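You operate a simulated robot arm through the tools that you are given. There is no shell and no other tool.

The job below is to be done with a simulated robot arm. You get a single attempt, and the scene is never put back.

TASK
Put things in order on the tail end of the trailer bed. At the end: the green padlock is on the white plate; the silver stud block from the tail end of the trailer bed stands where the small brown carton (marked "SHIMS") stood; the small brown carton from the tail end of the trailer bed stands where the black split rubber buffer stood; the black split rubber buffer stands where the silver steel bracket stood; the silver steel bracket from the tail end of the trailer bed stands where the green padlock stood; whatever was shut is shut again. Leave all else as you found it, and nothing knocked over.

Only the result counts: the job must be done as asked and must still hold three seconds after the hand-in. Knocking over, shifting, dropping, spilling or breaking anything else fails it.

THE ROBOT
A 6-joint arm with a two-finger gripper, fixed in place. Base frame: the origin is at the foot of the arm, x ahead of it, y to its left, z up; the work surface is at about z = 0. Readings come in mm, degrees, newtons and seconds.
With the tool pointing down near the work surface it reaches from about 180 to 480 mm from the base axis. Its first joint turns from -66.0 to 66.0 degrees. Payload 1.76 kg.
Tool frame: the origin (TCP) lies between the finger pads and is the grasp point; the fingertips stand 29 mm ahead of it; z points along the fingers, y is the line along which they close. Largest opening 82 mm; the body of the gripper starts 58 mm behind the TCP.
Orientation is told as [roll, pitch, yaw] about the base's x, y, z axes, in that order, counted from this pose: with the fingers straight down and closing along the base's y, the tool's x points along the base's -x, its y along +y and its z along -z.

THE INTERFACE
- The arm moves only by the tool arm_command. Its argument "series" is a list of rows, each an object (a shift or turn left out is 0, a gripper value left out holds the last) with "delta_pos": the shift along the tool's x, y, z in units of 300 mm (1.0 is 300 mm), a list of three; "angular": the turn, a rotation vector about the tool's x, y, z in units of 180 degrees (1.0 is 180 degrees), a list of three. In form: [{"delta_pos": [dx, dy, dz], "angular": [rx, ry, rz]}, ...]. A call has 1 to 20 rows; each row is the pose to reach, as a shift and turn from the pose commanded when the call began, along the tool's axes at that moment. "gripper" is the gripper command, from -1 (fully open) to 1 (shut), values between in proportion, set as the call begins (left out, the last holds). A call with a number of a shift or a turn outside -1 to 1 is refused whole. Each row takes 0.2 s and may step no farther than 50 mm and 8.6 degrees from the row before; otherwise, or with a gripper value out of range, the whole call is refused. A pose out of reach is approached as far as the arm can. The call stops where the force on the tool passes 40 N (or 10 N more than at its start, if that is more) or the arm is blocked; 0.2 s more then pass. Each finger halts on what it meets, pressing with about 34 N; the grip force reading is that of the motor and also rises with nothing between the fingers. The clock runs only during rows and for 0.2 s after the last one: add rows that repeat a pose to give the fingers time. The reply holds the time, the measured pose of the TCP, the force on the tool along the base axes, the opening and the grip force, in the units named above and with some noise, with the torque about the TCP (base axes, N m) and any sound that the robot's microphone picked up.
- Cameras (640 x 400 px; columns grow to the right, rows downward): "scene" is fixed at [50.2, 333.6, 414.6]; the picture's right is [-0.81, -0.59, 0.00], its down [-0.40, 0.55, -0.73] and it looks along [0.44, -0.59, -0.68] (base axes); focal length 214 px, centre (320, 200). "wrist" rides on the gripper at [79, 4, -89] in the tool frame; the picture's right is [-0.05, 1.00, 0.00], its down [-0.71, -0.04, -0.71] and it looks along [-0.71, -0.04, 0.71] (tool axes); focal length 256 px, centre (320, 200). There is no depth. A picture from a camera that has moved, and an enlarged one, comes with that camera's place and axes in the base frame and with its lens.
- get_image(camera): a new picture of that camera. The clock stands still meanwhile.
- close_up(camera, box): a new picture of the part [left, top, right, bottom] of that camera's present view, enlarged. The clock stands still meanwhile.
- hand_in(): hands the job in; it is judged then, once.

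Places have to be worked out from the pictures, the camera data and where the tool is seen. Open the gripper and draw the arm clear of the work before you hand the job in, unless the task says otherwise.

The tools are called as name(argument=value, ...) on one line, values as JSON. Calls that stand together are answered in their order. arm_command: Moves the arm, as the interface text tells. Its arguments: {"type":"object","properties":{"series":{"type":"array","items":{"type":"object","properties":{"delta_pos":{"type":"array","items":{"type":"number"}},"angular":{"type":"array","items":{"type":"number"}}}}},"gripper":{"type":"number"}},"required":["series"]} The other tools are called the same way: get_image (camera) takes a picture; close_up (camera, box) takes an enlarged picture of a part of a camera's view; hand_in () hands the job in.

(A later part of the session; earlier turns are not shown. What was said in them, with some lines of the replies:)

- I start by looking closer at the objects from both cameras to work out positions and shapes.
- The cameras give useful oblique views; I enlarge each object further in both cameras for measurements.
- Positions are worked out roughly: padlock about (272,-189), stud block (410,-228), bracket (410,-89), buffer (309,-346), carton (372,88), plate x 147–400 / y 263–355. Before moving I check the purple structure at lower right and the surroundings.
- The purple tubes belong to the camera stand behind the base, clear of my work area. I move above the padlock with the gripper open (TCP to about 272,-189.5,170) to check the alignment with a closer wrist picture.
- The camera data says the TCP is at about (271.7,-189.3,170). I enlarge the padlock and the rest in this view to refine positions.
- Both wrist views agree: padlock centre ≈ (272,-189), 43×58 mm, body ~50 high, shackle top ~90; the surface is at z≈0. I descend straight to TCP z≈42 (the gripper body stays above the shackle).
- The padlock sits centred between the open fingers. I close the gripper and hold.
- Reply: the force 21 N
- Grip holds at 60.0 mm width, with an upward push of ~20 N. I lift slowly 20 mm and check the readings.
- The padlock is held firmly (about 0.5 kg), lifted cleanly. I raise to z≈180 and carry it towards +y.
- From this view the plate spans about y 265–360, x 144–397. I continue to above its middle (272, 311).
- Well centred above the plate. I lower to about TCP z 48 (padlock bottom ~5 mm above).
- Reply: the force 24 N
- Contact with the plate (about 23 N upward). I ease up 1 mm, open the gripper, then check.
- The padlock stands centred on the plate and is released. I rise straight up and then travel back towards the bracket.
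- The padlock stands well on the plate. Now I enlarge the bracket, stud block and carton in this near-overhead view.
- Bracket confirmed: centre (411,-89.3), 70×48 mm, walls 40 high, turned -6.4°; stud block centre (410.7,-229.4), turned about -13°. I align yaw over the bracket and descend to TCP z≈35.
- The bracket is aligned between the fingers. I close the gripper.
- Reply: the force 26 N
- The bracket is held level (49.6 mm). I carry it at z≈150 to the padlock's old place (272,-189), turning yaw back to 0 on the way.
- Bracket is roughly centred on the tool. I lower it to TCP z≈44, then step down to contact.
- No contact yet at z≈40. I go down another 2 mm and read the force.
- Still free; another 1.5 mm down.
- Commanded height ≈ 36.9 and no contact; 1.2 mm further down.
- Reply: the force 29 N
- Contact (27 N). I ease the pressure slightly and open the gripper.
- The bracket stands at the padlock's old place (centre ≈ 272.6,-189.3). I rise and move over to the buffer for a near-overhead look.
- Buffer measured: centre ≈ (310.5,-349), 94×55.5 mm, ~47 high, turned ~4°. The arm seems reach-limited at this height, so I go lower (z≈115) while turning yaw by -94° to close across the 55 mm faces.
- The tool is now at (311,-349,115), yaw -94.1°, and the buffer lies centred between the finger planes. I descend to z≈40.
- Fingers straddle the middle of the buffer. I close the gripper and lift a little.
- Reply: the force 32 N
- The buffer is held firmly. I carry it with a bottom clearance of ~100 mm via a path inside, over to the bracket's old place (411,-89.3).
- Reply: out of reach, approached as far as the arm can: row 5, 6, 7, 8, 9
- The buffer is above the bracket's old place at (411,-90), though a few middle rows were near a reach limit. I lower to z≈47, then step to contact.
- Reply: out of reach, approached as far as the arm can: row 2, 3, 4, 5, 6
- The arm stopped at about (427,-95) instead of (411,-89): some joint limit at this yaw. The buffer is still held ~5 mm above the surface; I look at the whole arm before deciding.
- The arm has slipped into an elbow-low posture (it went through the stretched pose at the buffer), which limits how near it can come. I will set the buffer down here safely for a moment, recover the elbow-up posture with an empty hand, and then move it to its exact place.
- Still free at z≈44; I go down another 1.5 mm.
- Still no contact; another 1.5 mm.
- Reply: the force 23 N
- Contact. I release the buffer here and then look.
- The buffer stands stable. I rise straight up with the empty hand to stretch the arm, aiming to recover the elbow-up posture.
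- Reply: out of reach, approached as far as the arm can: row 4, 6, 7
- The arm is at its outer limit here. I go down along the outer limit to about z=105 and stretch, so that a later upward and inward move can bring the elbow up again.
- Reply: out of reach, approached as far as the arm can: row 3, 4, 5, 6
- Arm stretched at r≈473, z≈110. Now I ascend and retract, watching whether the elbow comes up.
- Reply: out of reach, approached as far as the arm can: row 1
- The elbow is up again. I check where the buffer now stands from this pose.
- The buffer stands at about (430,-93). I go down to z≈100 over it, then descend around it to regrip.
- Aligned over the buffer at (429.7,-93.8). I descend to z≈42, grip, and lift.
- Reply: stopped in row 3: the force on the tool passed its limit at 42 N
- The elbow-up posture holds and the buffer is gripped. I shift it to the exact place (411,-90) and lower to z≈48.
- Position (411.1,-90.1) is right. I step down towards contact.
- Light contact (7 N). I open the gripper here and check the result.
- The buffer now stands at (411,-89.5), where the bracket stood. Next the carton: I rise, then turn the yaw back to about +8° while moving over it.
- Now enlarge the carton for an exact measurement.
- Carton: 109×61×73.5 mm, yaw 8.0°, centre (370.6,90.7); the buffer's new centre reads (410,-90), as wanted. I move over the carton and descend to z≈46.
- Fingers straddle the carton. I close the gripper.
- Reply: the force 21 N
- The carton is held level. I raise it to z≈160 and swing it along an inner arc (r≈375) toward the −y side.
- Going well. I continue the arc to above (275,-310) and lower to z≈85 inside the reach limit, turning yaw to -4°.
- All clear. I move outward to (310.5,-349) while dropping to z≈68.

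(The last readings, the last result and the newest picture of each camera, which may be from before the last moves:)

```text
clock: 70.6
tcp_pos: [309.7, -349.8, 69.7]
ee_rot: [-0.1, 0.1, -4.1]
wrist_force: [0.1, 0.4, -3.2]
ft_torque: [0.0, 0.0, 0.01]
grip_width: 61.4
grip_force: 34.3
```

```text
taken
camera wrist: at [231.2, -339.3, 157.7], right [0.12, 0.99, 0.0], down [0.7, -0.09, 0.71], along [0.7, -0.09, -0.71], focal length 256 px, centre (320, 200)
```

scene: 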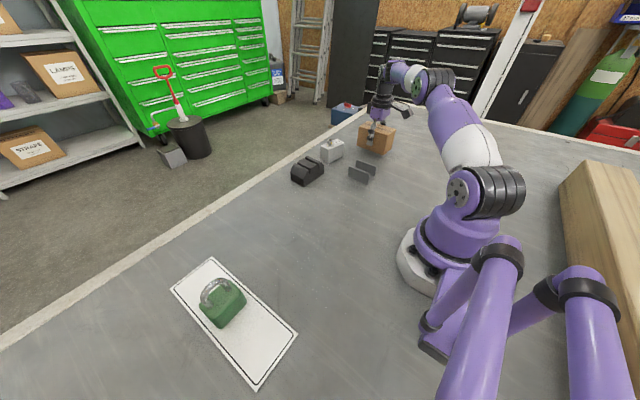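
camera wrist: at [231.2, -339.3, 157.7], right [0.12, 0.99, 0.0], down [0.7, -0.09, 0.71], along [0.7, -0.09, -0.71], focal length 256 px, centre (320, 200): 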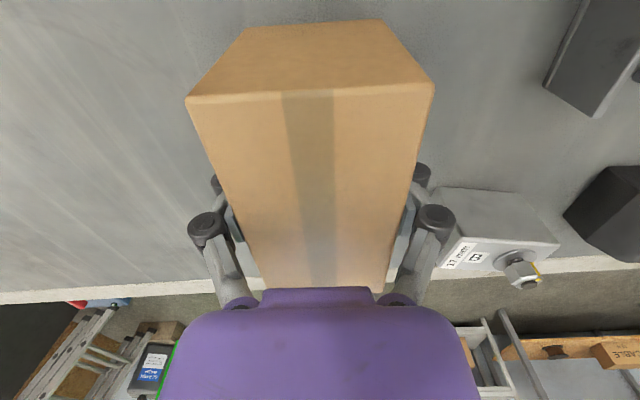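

TCP at (309.7,-348.8), elbow still up. I lower to z≈50, then step down.

arm_command(series=[{"delta_pos": [-0.001, 0, 0.03]}, {"delta_pos": [-0.001, 0, 0.0617]}, {"delta_pos": [-0.001, 0, 0.0617]}], gripper=1)

arm_command(series=[{"delta_pos": [0, 0, 0.003]}, {"delta_pos": [0, 0, 0.006]}, {"delta_pos": [0, 0, 0.008]}, {"delta_pos": [0, 0, 0.008]}], gripper=1)

```text
clock: 71.4
tcp_pos: [310.0, -349.8, 50.9]
ee_rot: [-0.1, 0.0, -4.0]
wrist_force: [0.8, 0.1, -3.1]
ft_torque: [0.01, -0.02, 0.01]
grip_width: 61.6
grip_force: 33.4
```

```text
clock: 72.4
tcp_pos: [309.7, -349.4, 49.0]
ee_rot: [-0.1, 0.0, -4.1]
wrist_force: [-0.7, 0.9, -3.2]
ft_torque: [0.01, -0.03, 0.0]
grip_width: 61.3
grip_force: 33.9
```

No contact yet at z≈48; 1.5 mm further.

arm_command(series=[{"delta_pos": [0, 0, 0.003]}, {"delta_pos": [0, 0, 0.005]}, {"delta_pos": [0, 0, 0.005]}], gripper=1)

```text
clock: 73.2
tcp_pos: [310.3, -349.2, 47.7]
ee_rot: [-0.1, 0.0, -4.1]
wrist_force: [0.2, 0.9, -1.7]
ft_torque: [-0.02, -0.08, 0.04]
grip_width: 61.9
grip_force: 33.7
```

The force begins to drop (just touching); 0.9 mm further.

arm_command(series=[{"delta_pos": [0, 0, 0.0015]}, {"delta_pos": [0, 0, 0.003]}, {"delta_pos": [0, 0, 0.003]}], gripper=1)

```text
clock: 74.0
tcp_pos: [310.0, -349.7, 48.2]
ee_rot: [-0.1, 0.0, -4.0]
wrist_force: [-4.2, 5.2, 15.1]
ft_torque: [0.4, -0.15, 0.32]
grip_width: 61.5
grip_force: 34.1
```

Contact. I release the carton here and look.

arm_command(series=[{"delta_pos": [0, 0, -0.001]}, {"delta_pos": [0, 0, -0.001]}], gripper=1)

arm_command(series=[{"delta_pos": [0, 0, 0]}, {"delta_pos": [0, 0, 0]}, {"delta_pos": [0, 0, 0]}], gripper=-1)

get_image(camera="wrist")

close_up(camera="scene", box=[310, 90, 430, 190])

```text
clock: 74.6
tcp_pos: [309.3, -349.7, 47.4]
ee_rot: [-0.3, -0.1, -4.0]
wrist_force: [-3.8, 3.3, 22.3]
ft_torque: [0.28, 0.15, 0.2]
grip_width: 61.5
grip_force: 33.9
```

```text
clock: 75.4
tcp_pos: [311.6, -349.8, 45.8]
ee_rot: [0.0, 0.0, -4.2]
wrist_force: [0.9, 0.6, -0.1]
ft_torque: [0.01, -0.01, -0.02]
grip_width: 81.9
grip_force: 0.1
```

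```text
taken
camera wrist: at [231.6, -339.5, 134.5], right [0.12, 0.99, 0.0], down [0.7, -0.09, 0.71], along [0.7, -0.09, -0.71], focal length 256 px, centre (320, 200)
```

wrist: 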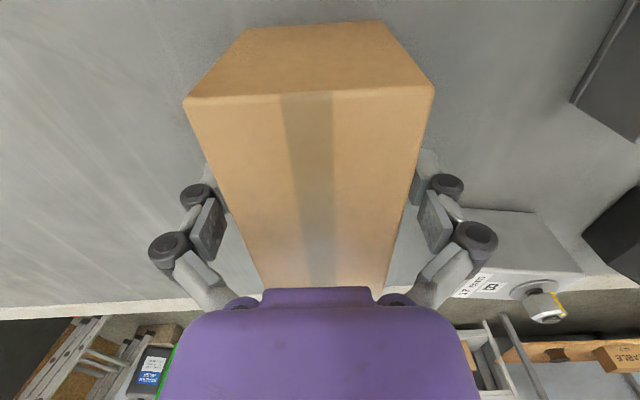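

```text
4.00 times, centred on (370, 140) of scene
camera zoom: at [50.2, 333.6, 414.6], right [-0.81, -0.59, 0.0], down [-0.4, 0.55, -0.73], along [0.44, -0.59, -0.68], focal length 858 px, centre (120, 440)
```

zoom: 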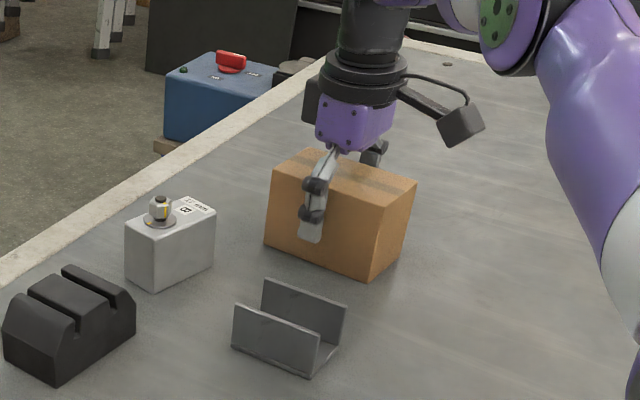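

The carton stands where the buffer stood. I withdraw up and inward, then turn the yaw to -102.7° on the way towards the stud block (waiting point 390,-170,140).

arm_command(series=[{"delta_pos": [0, 0, -0.0667]}, {"delta_pos": [0, 0, -0.1333]}, {"delta_pos": [0.0665, -0.0047, -0.2167]}, {"delta_pos": [0.1496, -0.0105, -0.3167]}, {"delta_pos": [0.1209, 0.0375, -0.3167], "angular": [0, 0, 0.0422]}, {"delta_pos": [0.0921, 0.0856, -0.3167], "angular": [0, 0, 0.0844]}, {"delta_pos": [0.0634, 0.1336, -0.3167], "angular": [0, 0, 0.1266]}, {"delta_pos": [0.0346, 0.1817, -0.3167], "angular": [0, 0, 0.1688]}, {"delta_pos": [0.0059, 0.2297, -0.3167], "angular": [0, 0, 0.211]}, {"delta_pos": [-0.0228, 0.2777, -0.3167], "angular": [0, 0, 0.2532]}, {"delta_pos": [-0.0516, 0.3258, -0.3167], "angular": [0, 0, 0.2954]}, {"delta_pos": [-0.0803, 0.3738, -0.3167], "angular": [0, 0, 0.3376]}, {"delta_pos": [-0.1091, 0.4219, -0.3167], "angular": [0, 0, 0.3798]}, {"delta_pos": [-0.1378, 0.4699, -0.3167], "angular": [0, 0, 0.422]}, {"delta_pos": [-0.1665, 0.5179, -0.3167], "angular": [0, 0, 0.4642]}, {"delta_pos": [-0.1953, 0.566, -0.3167], "angular": [0, 0, 0.5064]}, {"delta_pos": [-0.224, 0.614, -0.3167], "angular": [0, 0, 0.5483]}, {"delta_pos": [-0.224, 0.614, -0.3167], "angular": [0, 0, 0.5483]}], gripper=-1)

get_image(camera="wrist")

get_image(camera="scene")

```text
clock: 79.2
tcp_pos: [389.5, -171.1, 141.7]
ee_rot: [0.0, 0.0, -102.9]
wrist_force: [-0.9, -0.4, -0.8]
ft_torque: [0.01, 0.01, 0.01]
grip_width: 81.9
grip_force: 0.1
```

```text
taken
camera wrist: at [412.5, -94.0, 229.5], right [0.96, -0.27, 0.0], down [-0.19, -0.68, 0.71], along [-0.19, -0.68, -0.71], focal length 256 px, centre (320, 200)
```

wrist: 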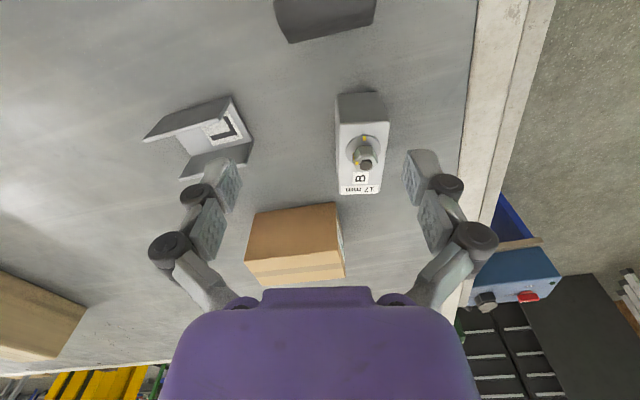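

```text
taken
```

scene: 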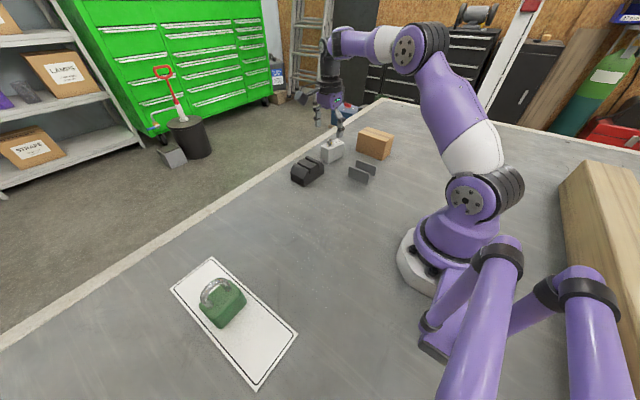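

Elbow remains up. I enlarge the stud block and the carton in this view.

close_up(camera="wrist", box=[315, 80, 415, 205])

close_up(camera="wrist", box=[230, 190, 360, 290])

```text
3.20 times, centred on (365, 142) of wrist
camera zoom: at [412.5, -94.0, 229.5], right [0.96, -0.27, 0.0], down [-0.19, -0.68, 0.71], along [-0.19, -0.68, -0.71], focal length 819 px, centre (176, 384)
```

zoom: 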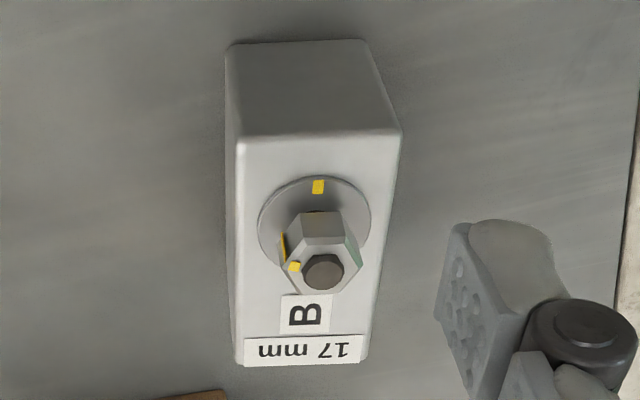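

```text
4.00 times, centred on (295, 240) of wrist
camera zoom: at [412.5, -94.0, 229.5], right [0.96, -0.27, 0.0], down [-0.19, -0.68, 0.71], along [-0.19, -0.68, -0.71], focal length 1024 px, centre (420, 40)
```

zoom: 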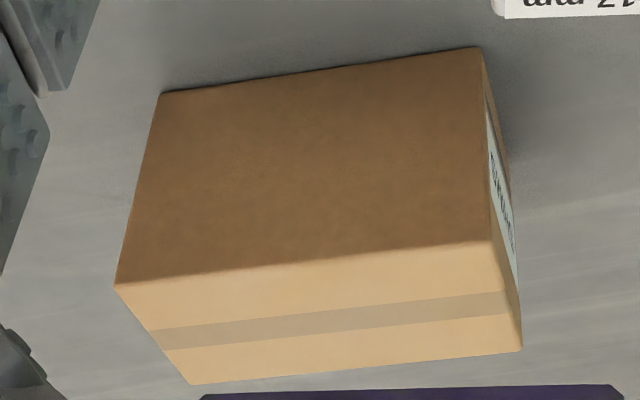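

Stud block confirmed at (411,-229.7), yaw matches; the carton reads centre (312,-349), as wanted. I drop to z≈89, go beside the block and slide in along its length with the stud between the fingers.

arm_command(series=[{"delta_pos": [0, 0, 0.09]}, {"delta_pos": [0, 0.03, 0.1717]}, {"delta_pos": [0.0047, 0.112, 0.1717]}, {"delta_pos": [-0.06, 0.112, 0.1717]}, {"delta_pos": [-0.12, 0.112, 0.1717]}, {"delta_pos": [-0.1787, 0.112, 0.1717]}, {"delta_pos": [-0.1787, 0.112, 0.1717]}], gripper=-1)

get_image(camera="wrist")

get_image(camera="scene")

```text
clock: 80.8
tcp_pos: [410.9, -231.8, 90.0]
ee_rot: [0.0, -0.1, -102.8]
wrist_force: [-0.2, 0.4, -0.4]
ft_torque: [0.01, 0.02, 0.0]
grip_width: 82.0
grip_force: 0.0
```

```text
taken
camera wrist: at [433.4, -154.6, 178.6], right [0.96, -0.27, 0.0], down [-0.19, -0.68, 0.71], along [-0.19, -0.68, -0.71], focal length 256 px, centre (320, 200)
```

wrist: 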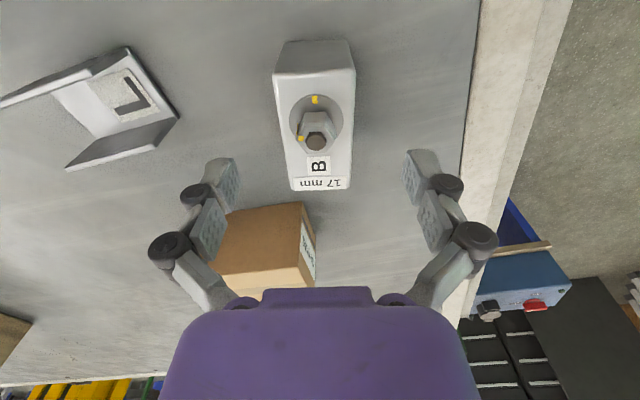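

```text
taken
```

scene: 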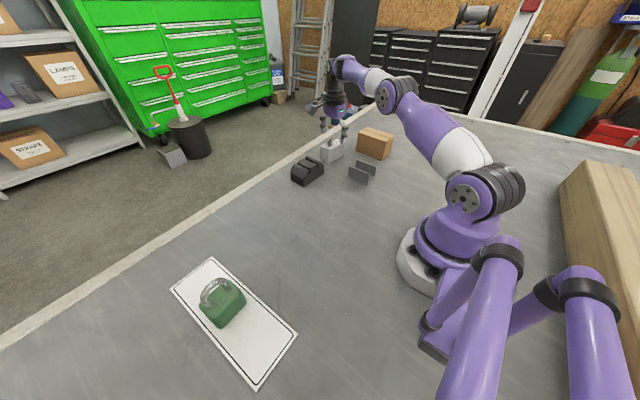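

Positioned within ~1 mm, elbow up. I descend to z≈40 around the stud block.

arm_command(series=[{"delta_pos": [0.0028, -0.0043, 0.06]}, {"delta_pos": [0.0028, -0.0043, 0.12]}, {"delta_pos": [0.0028, -0.0043, 0.165]}, {"delta_pos": [0.0028, -0.0043, 0.165]}], gripper=-1)

get_image(camera="wrist")

close_up(camera="scene", box=[270, 90, 410, 200])

```text
clock: 81.8
tcp_pos: [411.3, -228.5, 40.7]
ee_rot: [0.1, -0.2, -102.9]
wrist_force: [-0.3, -0.3, -0.6]
ft_torque: [-0.01, 0.01, 0.02]
grip_width: 82.0
grip_force: 0.0
```

```text
taken
camera wrist: at [432.6, -152.8, 129.2], right [0.96, -0.27, 0.0], down [-0.19, -0.68, 0.71], along [-0.19, -0.68, -0.71], focal length 256 px, centre (320, 200)
```

wrist: 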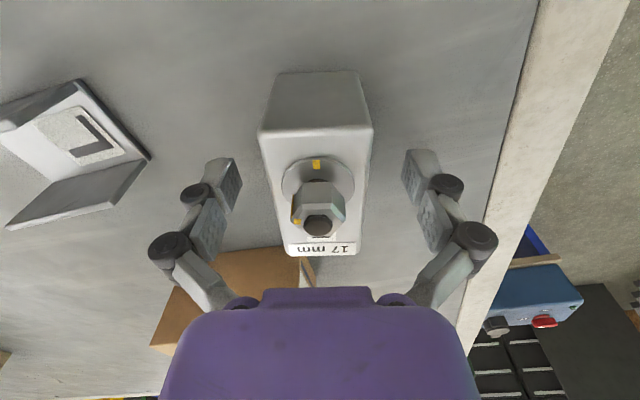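

```text
3.64 times, centred on (340, 145) of scene
camera zoom: at [50.2, 333.6, 414.6], right [-0.81, -0.59, 0.0], down [-0.4, 0.55, -0.73], along [0.44, -0.59, -0.68], focal length 780 px, centre (247, 400)
```

zoom: 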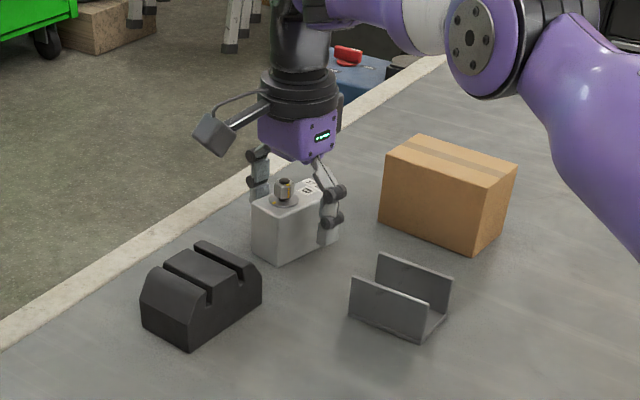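

Centred on the block. I close the gripper and lift a little.

arm_command(series=[{"delta_pos": [0, 0, 0]}, {"delta_pos": [0, 0, 0]}, {"delta_pos": [0, 0, 0]}], gripper=1)

get_image(camera="wrist")

```text
clock: 82.6
tcp_pos: [410.5, -230.4, 42.4]
ee_rot: [0.2, -0.1, -102.7]
wrist_force: [-6.2, 0.0, 25.9]
ft_torque: [0.03, 0.22, 0.06]
grip_width: 39.8
grip_force: 34.1
```

```text
taken
camera wrist: at [432.8, -153.0, 130.7], right [0.96, -0.27, 0.0], down [-0.2, -0.68, 0.71], along [-0.19, -0.68, -0.71], focal length 256 px, centre (320, 200)
```

wrist: 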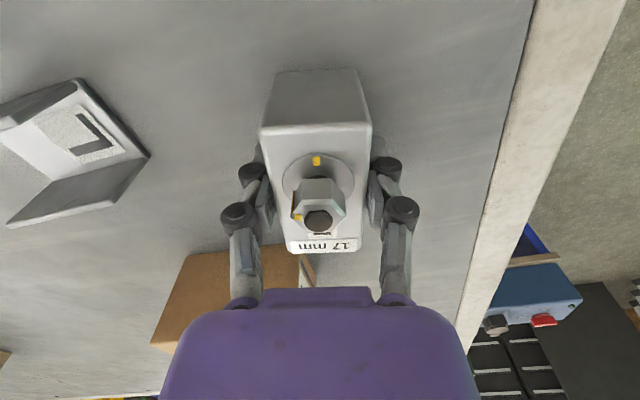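

Gripped at 39.8 mm. I lift 18 mm and read the load.

arm_command(series=[{"delta_pos": [0, 0, -0.02]}, {"delta_pos": [0, 0, -0.04]}, {"delta_pos": [0, 0, -0.06]}, {"delta_pos": [0, 0, -0.06]}], gripper=1)

get_image(camera="wrist")

get_image(camera="scene")

```text
clock: 83.6
tcp_pos: [409.2, -230.1, 58.8]
ee_rot: [0.1, -0.1, -102.6]
wrist_force: [-0.6, 0.1, -4.1]
ft_torque: [0.04, -0.01, 0.0]
grip_width: 39.5
grip_force: 34.0
```

```text
taken
camera wrist: at [432.2, -152.5, 146.9], right [0.96, -0.27, 0.0], down [-0.19, -0.68, 0.71], along [-0.19, -0.68, -0.71], focal length 256 px, centre (320, 200)
```

wrist: 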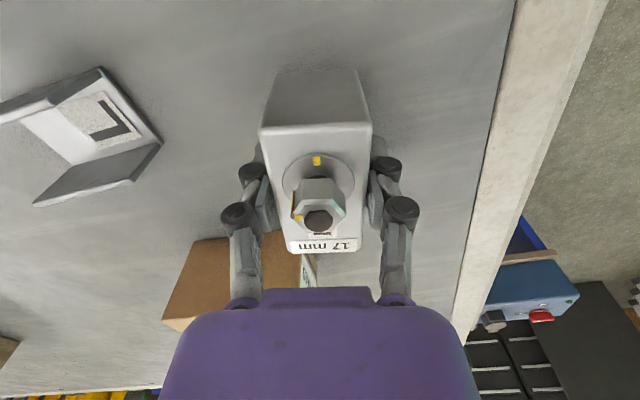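

```text
taken
```

scene: 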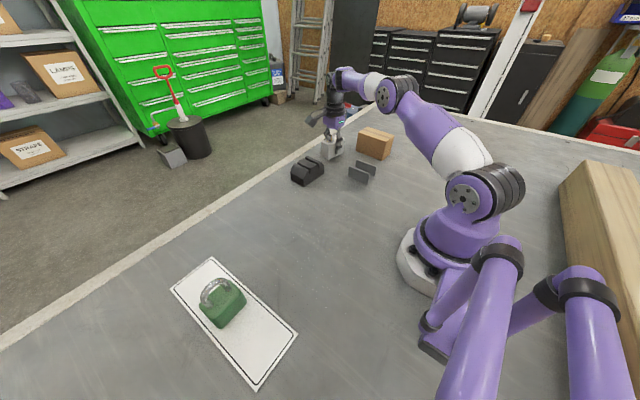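

The block is held (≈0.4 kg). I take it inward and up, then swing along r≈375 to the carton's old place, turning yaw to -82°.

arm_command(series=[{"delta_pos": [0, 0, -0.05]}, {"delta_pos": [0.0093, -0.0906, -0.1237]}, {"delta_pos": [0.0333, -0.1814, -0.207]}, {"delta_pos": [0.099, -0.2235, -0.29], "angular": [0, 0, -0.0144]}, {"delta_pos": [0.2334, -0.2333, -0.307], "angular": [0, 0, -0.0288]}, {"delta_pos": [0.368, -0.2432, -0.307], "angular": [0, 0, -0.0432]}, {"delta_pos": [0.5023, -0.253, -0.307], "angular": [0, 0, -0.0576]}, {"delta_pos": [0.6353, -0.2692, -0.307], "angular": [0, 0, -0.072]}, {"delta_pos": [0.7654, -0.2986, -0.307], "angular": [0, 0, -0.0864]}, {"delta_pos": [0.894, -0.3343, -0.307], "angular": [0, 0, -0.1008]}, {"delta_pos": [0.9908, -0.3597, -0.307], "angular": [0, 0, -0.115]}, {"delta_pos": [0.9908, -0.3597, -0.307], "angular": [0, 0, -0.115]}], gripper=1)

get_image(camera="wrist")

get_image(camera="scene")

```text
clock: 86.2
tcp_pos: [371.3, 84.8, 150.2]
ee_rot: [0.0, -0.1, -82.0]
wrist_force: [0.0, -0.6, -4.3]
ft_torque: [-0.01, 0.0, 0.01]
grip_width: 39.8
grip_force: 33.4
```

```text
taken
camera wrist: at [364.7, 164.6, 238.3], right [1.0, 0.09, 0.0], down [0.06, -0.7, 0.71], along [0.06, -0.71, -0.71], focal length 256 px, centre (320, 200)
```

wrist: 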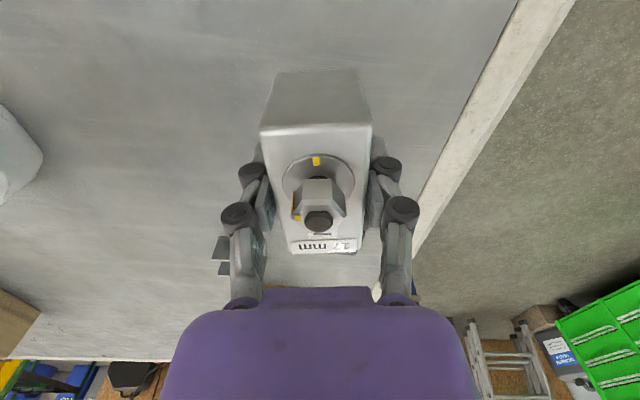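

```text
taken
```

scene: 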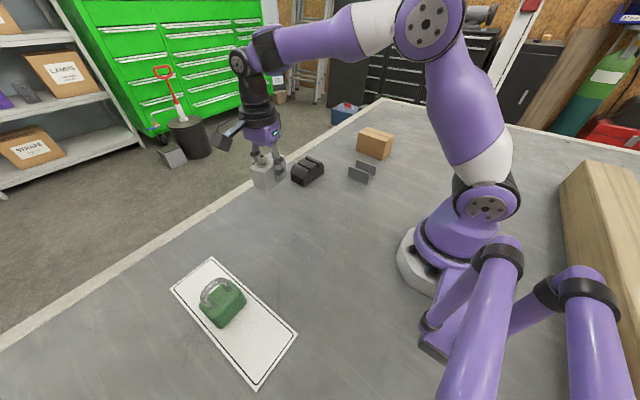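

The block hangs above the carton's old place with no reach warning. I correct by 5 mm and lower to z≈48.

arm_command(series=[{"delta_pos": [0.0167, -0.0013, 0.05]}, {"delta_pos": [0.0167, -0.0013, 0.13]}, {"delta_pos": [0.0167, -0.0013, 0.22]}, {"delta_pos": [0.0167, -0.0013, 0.3]}, {"delta_pos": [0.0167, -0.0013, 0.335]}, {"delta_pos": [0.0167, -0.0013, 0.335]}], gripper=1)

get_image(camera="wrist")

close_up(camera="scene", box=[210, 120, 350, 230])

```text
clock: 87.6
tcp_pos: [369.0, 89.1, 48.5]
ee_rot: [0.0, -0.1, -82.0]
wrist_force: [0.4, 0.0, -4.8]
ft_torque: [-0.02, 0.02, 0.0]
grip_width: 39.6
grip_force: 34.1
```

```text
taken
camera wrist: at [363.0, 168.6, 137.5], right [1.0, 0.09, 0.0], down [0.06, -0.7, 0.71], along [0.06, -0.71, -0.71], focal length 256 px, centre (320, 200)
```

wrist: 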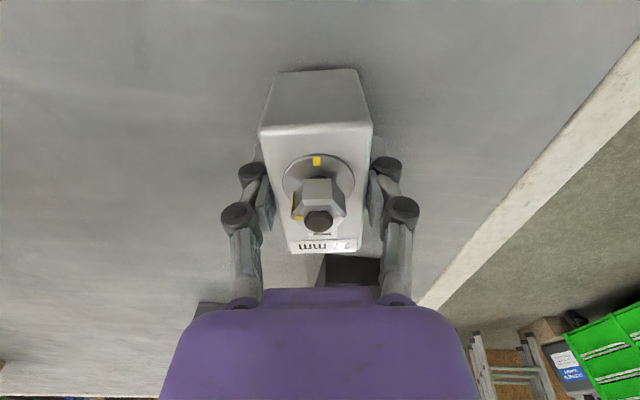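

```text
3.64 times, centred on (280, 175) of scene
camera zoom: at [50.2, 333.6, 414.6], right [-0.81, -0.59, 0.0], down [-0.4, 0.55, -0.73], along [0.44, -0.59, -0.68], focal length 780 px, centre (466, 291)
```

zoom: 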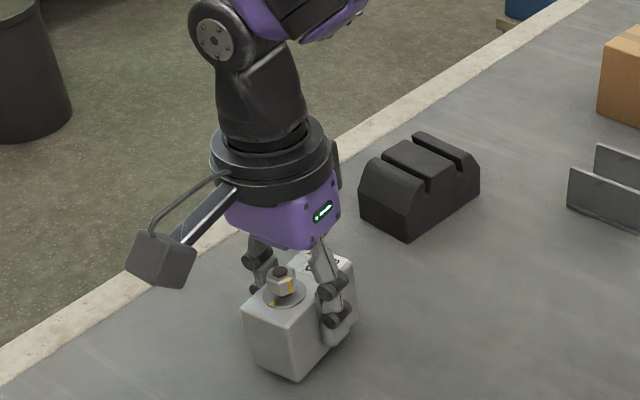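

TCP at (370,89.8), right over the target. I step down to contact.

arm_command(series=[{"delta_pos": [0.002, 0.002, 0.006]}, {"delta_pos": [0.003, 0.002, 0.012]}, {"delta_pos": [0.003, 0.002, 0.017]}, {"delta_pos": [0.003, 0.002, 0.017]}], gripper=1)

arm_command(series=[{"delta_pos": [0, 0, 0.002]}, {"delta_pos": [0, 0, 0.004]}, {"delta_pos": [0, 0, 0.004]}], gripper=1)

```text
clock: 88.6
tcp_pos: [369.4, 90.1, 44.3]
ee_rot: [0.0, -0.1, -82.0]
wrist_force: [0.0, 0.7, -4.6]
ft_torque: [-0.04, -0.01, 0.01]
grip_width: 39.4
grip_force: 33.9
```

```text
clock: 89.4
tcp_pos: [370.2, 89.9, 43.0]
ee_rot: [0.0, 0.0, -82.1]
wrist_force: [0.3, -1.1, -4.6]
ft_torque: [0.01, -0.03, 0.01]
grip_width: 39.5
grip_force: 33.8
```

Still free at z≈42.5; another 1.2 mm.

arm_command(series=[{"delta_pos": [0, 0, 0.002]}, {"delta_pos": [0, 0, 0.004]}, {"delta_pos": [0, 0, 0.004]}], gripper=1)

```text
clock: 90.2
tcp_pos: [369.6, 90.5, 43.5]
ee_rot: [0.1, -0.1, -82.1]
wrist_force: [-1.0, 0.1, 1.3]
ft_torque: [-0.16, -0.11, -0.02]
grip_width: 39.6
grip_force: 34.0
```

Touching now (force up by ~6 N). 0.6 mm more, then release.

arm_command(series=[{"delta_pos": [0, 0, 0.001]}, {"delta_pos": [0, 0, 0.002]}, {"delta_pos": [0, 0, 0.002]}], gripper=1)

arm_command(series=[{"delta_pos": [0, 0, 0]}, {"delta_pos": [0, 0, 0]}, {"delta_pos": [0, 0, 0]}], gripper=-1)

get_image(camera="wrist")

close_up(camera="scene", box=[210, 120, 350, 230])

```text
clock: 91.0
tcp_pos: [369.0, 89.8, 42.3]
ee_rot: [0.1, -0.1, -82.0]
wrist_force: [-6.7, -1.7, 21.2]
ft_torque: [-0.27, 0.05, -0.04]
grip_width: 39.6
grip_force: 33.9
```

```text
clock: 91.8
tcp_pos: [369.7, 91.2, 41.4]
ee_rot: [-0.1, -0.1, -82.1]
wrist_force: [0.2, -0.8, -0.2]
ft_torque: [0.0, 0.01, -0.02]
grip_width: 82.1
grip_force: 0.1
```

```text
taken
camera wrist: at [363.4, 169.4, 129.9], right [1.0, 0.09, 0.0], down [0.06, -0.7, 0.71], along [0.06, -0.71, -0.71], focal length 256 px, centre (320, 200)
```

wrist: 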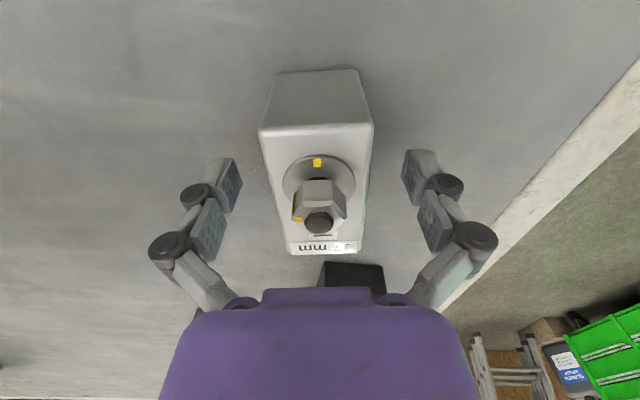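

```text
3.64 times, centred on (280, 175) of scene
camera zoom: at [50.2, 333.6, 414.6], right [-0.81, -0.59, 0.0], down [-0.4, 0.55, -0.73], along [0.44, -0.59, -0.68], focal length 780 px, centre (466, 291)
```

zoom: 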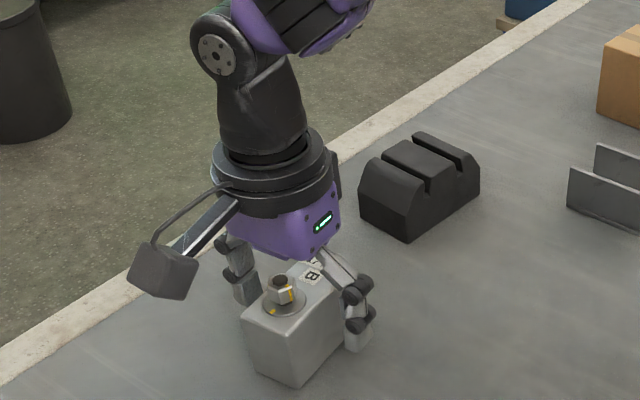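

The stud block stands at (370.4,90.6). I rise straight up, clear of the work, and survey the result.

arm_command(series=[{"delta_pos": [0, 0, -0.08]}, {"delta_pos": [0, 0, -0.2]}, {"delta_pos": [0, 0, -0.33]}, {"delta_pos": [0, 0, -0.46]}, {"delta_pos": [0, 0, -0.6]}, {"delta_pos": [-0.05, -0.08, -0.68], "angular": [0, 0, -0.04]}, {"delta_pos": [-0.1, -0.16, -0.75], "angular": [0, 0, -0.08]}, {"delta_pos": [-0.15, -0.24, -0.8], "angular": [0, 0, -0.12]}, {"delta_pos": [-0.2, -0.3, -0.82], "angular": [0, 0, -0.16]}, {"delta_pos": [-0.25, -0.32, -0.82], "angular": [0, 0, -0.2]}, {"delta_pos": [-0.3, -0.34, -0.82], "angular": [0, 0, -0.24]}, {"delta_pos": [-0.35, -0.36, -0.82], "angular": [0, 0, -0.28]}, {"delta_pos": [-0.4, -0.38, -0.82], "angular": [0, 0, -0.32]}, {"delta_pos": [-0.45, -0.4, -0.82], "angular": [0, 0, -0.36]}, {"delta_pos": [-0.5, -0.42, -0.82], "angular": [0, 0, -0.4]}, {"delta_pos": [-0.55, -0.44, -0.82], "angular": [0, 0, -0.4278]}, {"delta_pos": [-0.6, -0.45, -0.82], "angular": [0, 0, -0.4556]}, {"delta_pos": [-0.6, -0.45, -0.82], "angular": [0, 0, -0.4556]}], gripper=-1)

get_image(camera="wrist")

get_image(camera="scene")

```text
clock: 95.6
tcp_pos: [260.4, -105.5, 285.9]
ee_rot: [-0.1, 0.0, 0.0]
wrist_force: [0.2, 0.1, 0.2]
ft_torque: [0.01, 0.01, 0.01]
grip_width: 81.9
grip_force: 0.1
```

```text
taken
camera wrist: at [181.6, -101.7, 376.0], right [0.05, 1.0, 0.0], down [0.71, -0.04, 0.71], along [0.71, -0.04, -0.71], focal length 256 px, centre (320, 200)
```

wrist: 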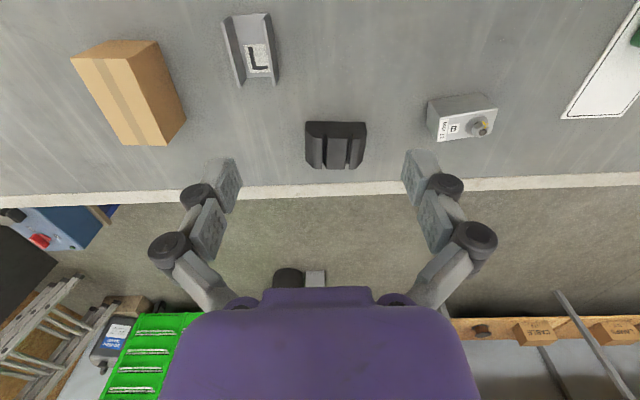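

```text
taken
```

scene: 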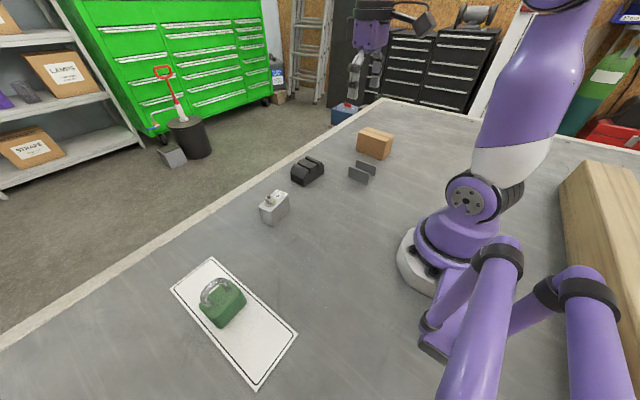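

Everything stands upright in its new place. I do a final enlarged check of the objects and the padlock on the plate.

close_up(camera="scene", box=[160, 240, 310, 400])

close_up(camera="scene", box=[240, 110, 410, 240])

close_up(camera="wrist", box=[410, 80, 510, 150])

```text
2.50 times, centred on (235, 320) of scene
camera zoom: at [50.2, 333.6, 414.6], right [-0.81, -0.59, 0.0], down [-0.4, 0.55, -0.73], along [0.44, -0.59, -0.68], focal length 536 px, centre (532, -100)
```

zoom: 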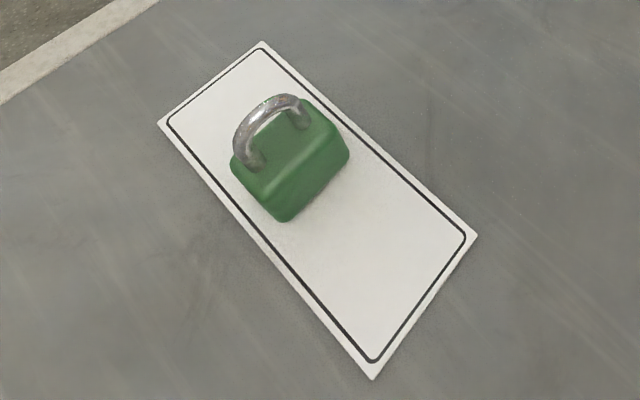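

```text
3.08 times, centred on (325, 175) of scene
camera zoom: at [50.2, 333.6, 414.6], right [-0.81, -0.59, 0.0], down [-0.4, 0.55, -0.73], along [0.44, -0.59, -0.68], focal length 660 px, centre (305, 277)
```

zoom: 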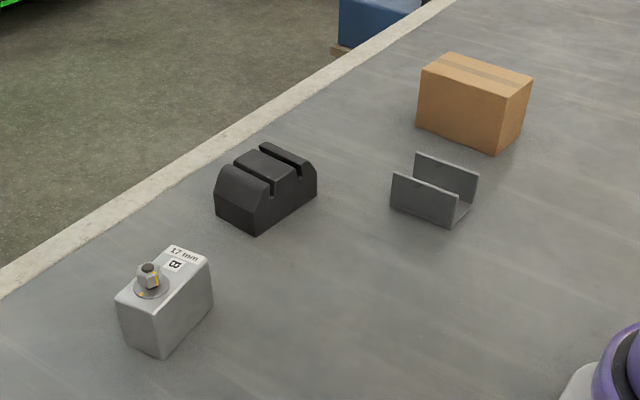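

```text
5.71 times, centred on (460, 115) of wrist
camera zoom: at [181.6, -101.7, 376.0], right [0.05, 1.0, 0.0], down [0.71, -0.04, 0.71], along [0.71, -0.04, -0.71], focal length 1463 px, centre (-480, 686)
```

zoom: 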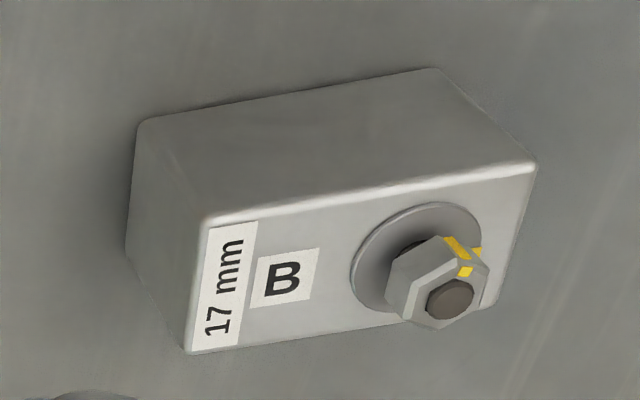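

All five objects stand upright in their required places: padlock on the plate, stud block at the carton's place, carton at the buffer's, buffer at the bracket's, bracket at the padlock's. The gripper is open and the arm is clear, so I hand the job in.

hand_in()

```text
The job is handed in.
```

The job is handed in. All five objects were upright in their new places at the last check, the gripper was open and the arm was clear of the work.

| Object | Now stands | Measured centre (mm) |
|---|---|---|
| Green padlock | On the white plate | about (272, 311) |
| Silver steel bracket | Where the padlock stood | about (273, -189) |
| Black split rubber buffer | Where the bracket stood | about (410, -90) |
| Brown carton | Where the buffer stood | about (312, -349) |
| Silver stud block | Where the carton stood | about (370, 91) |

- **Accuracy:** each object is within about 2 mm of its target spot by my camera readings. I kept the objects upright but did not match the old orientations exactly.
- **One detour:** on the way with the buffer, the arm slipped into an awkward posture and could not reach the spot. I set the buffer down about 17 mm away, recovered the arm with an empty hand, then moved the buffer to its exact place. Nothing was bumped.
- **Shut items:** nothing was opened, so nothing needed shutting.
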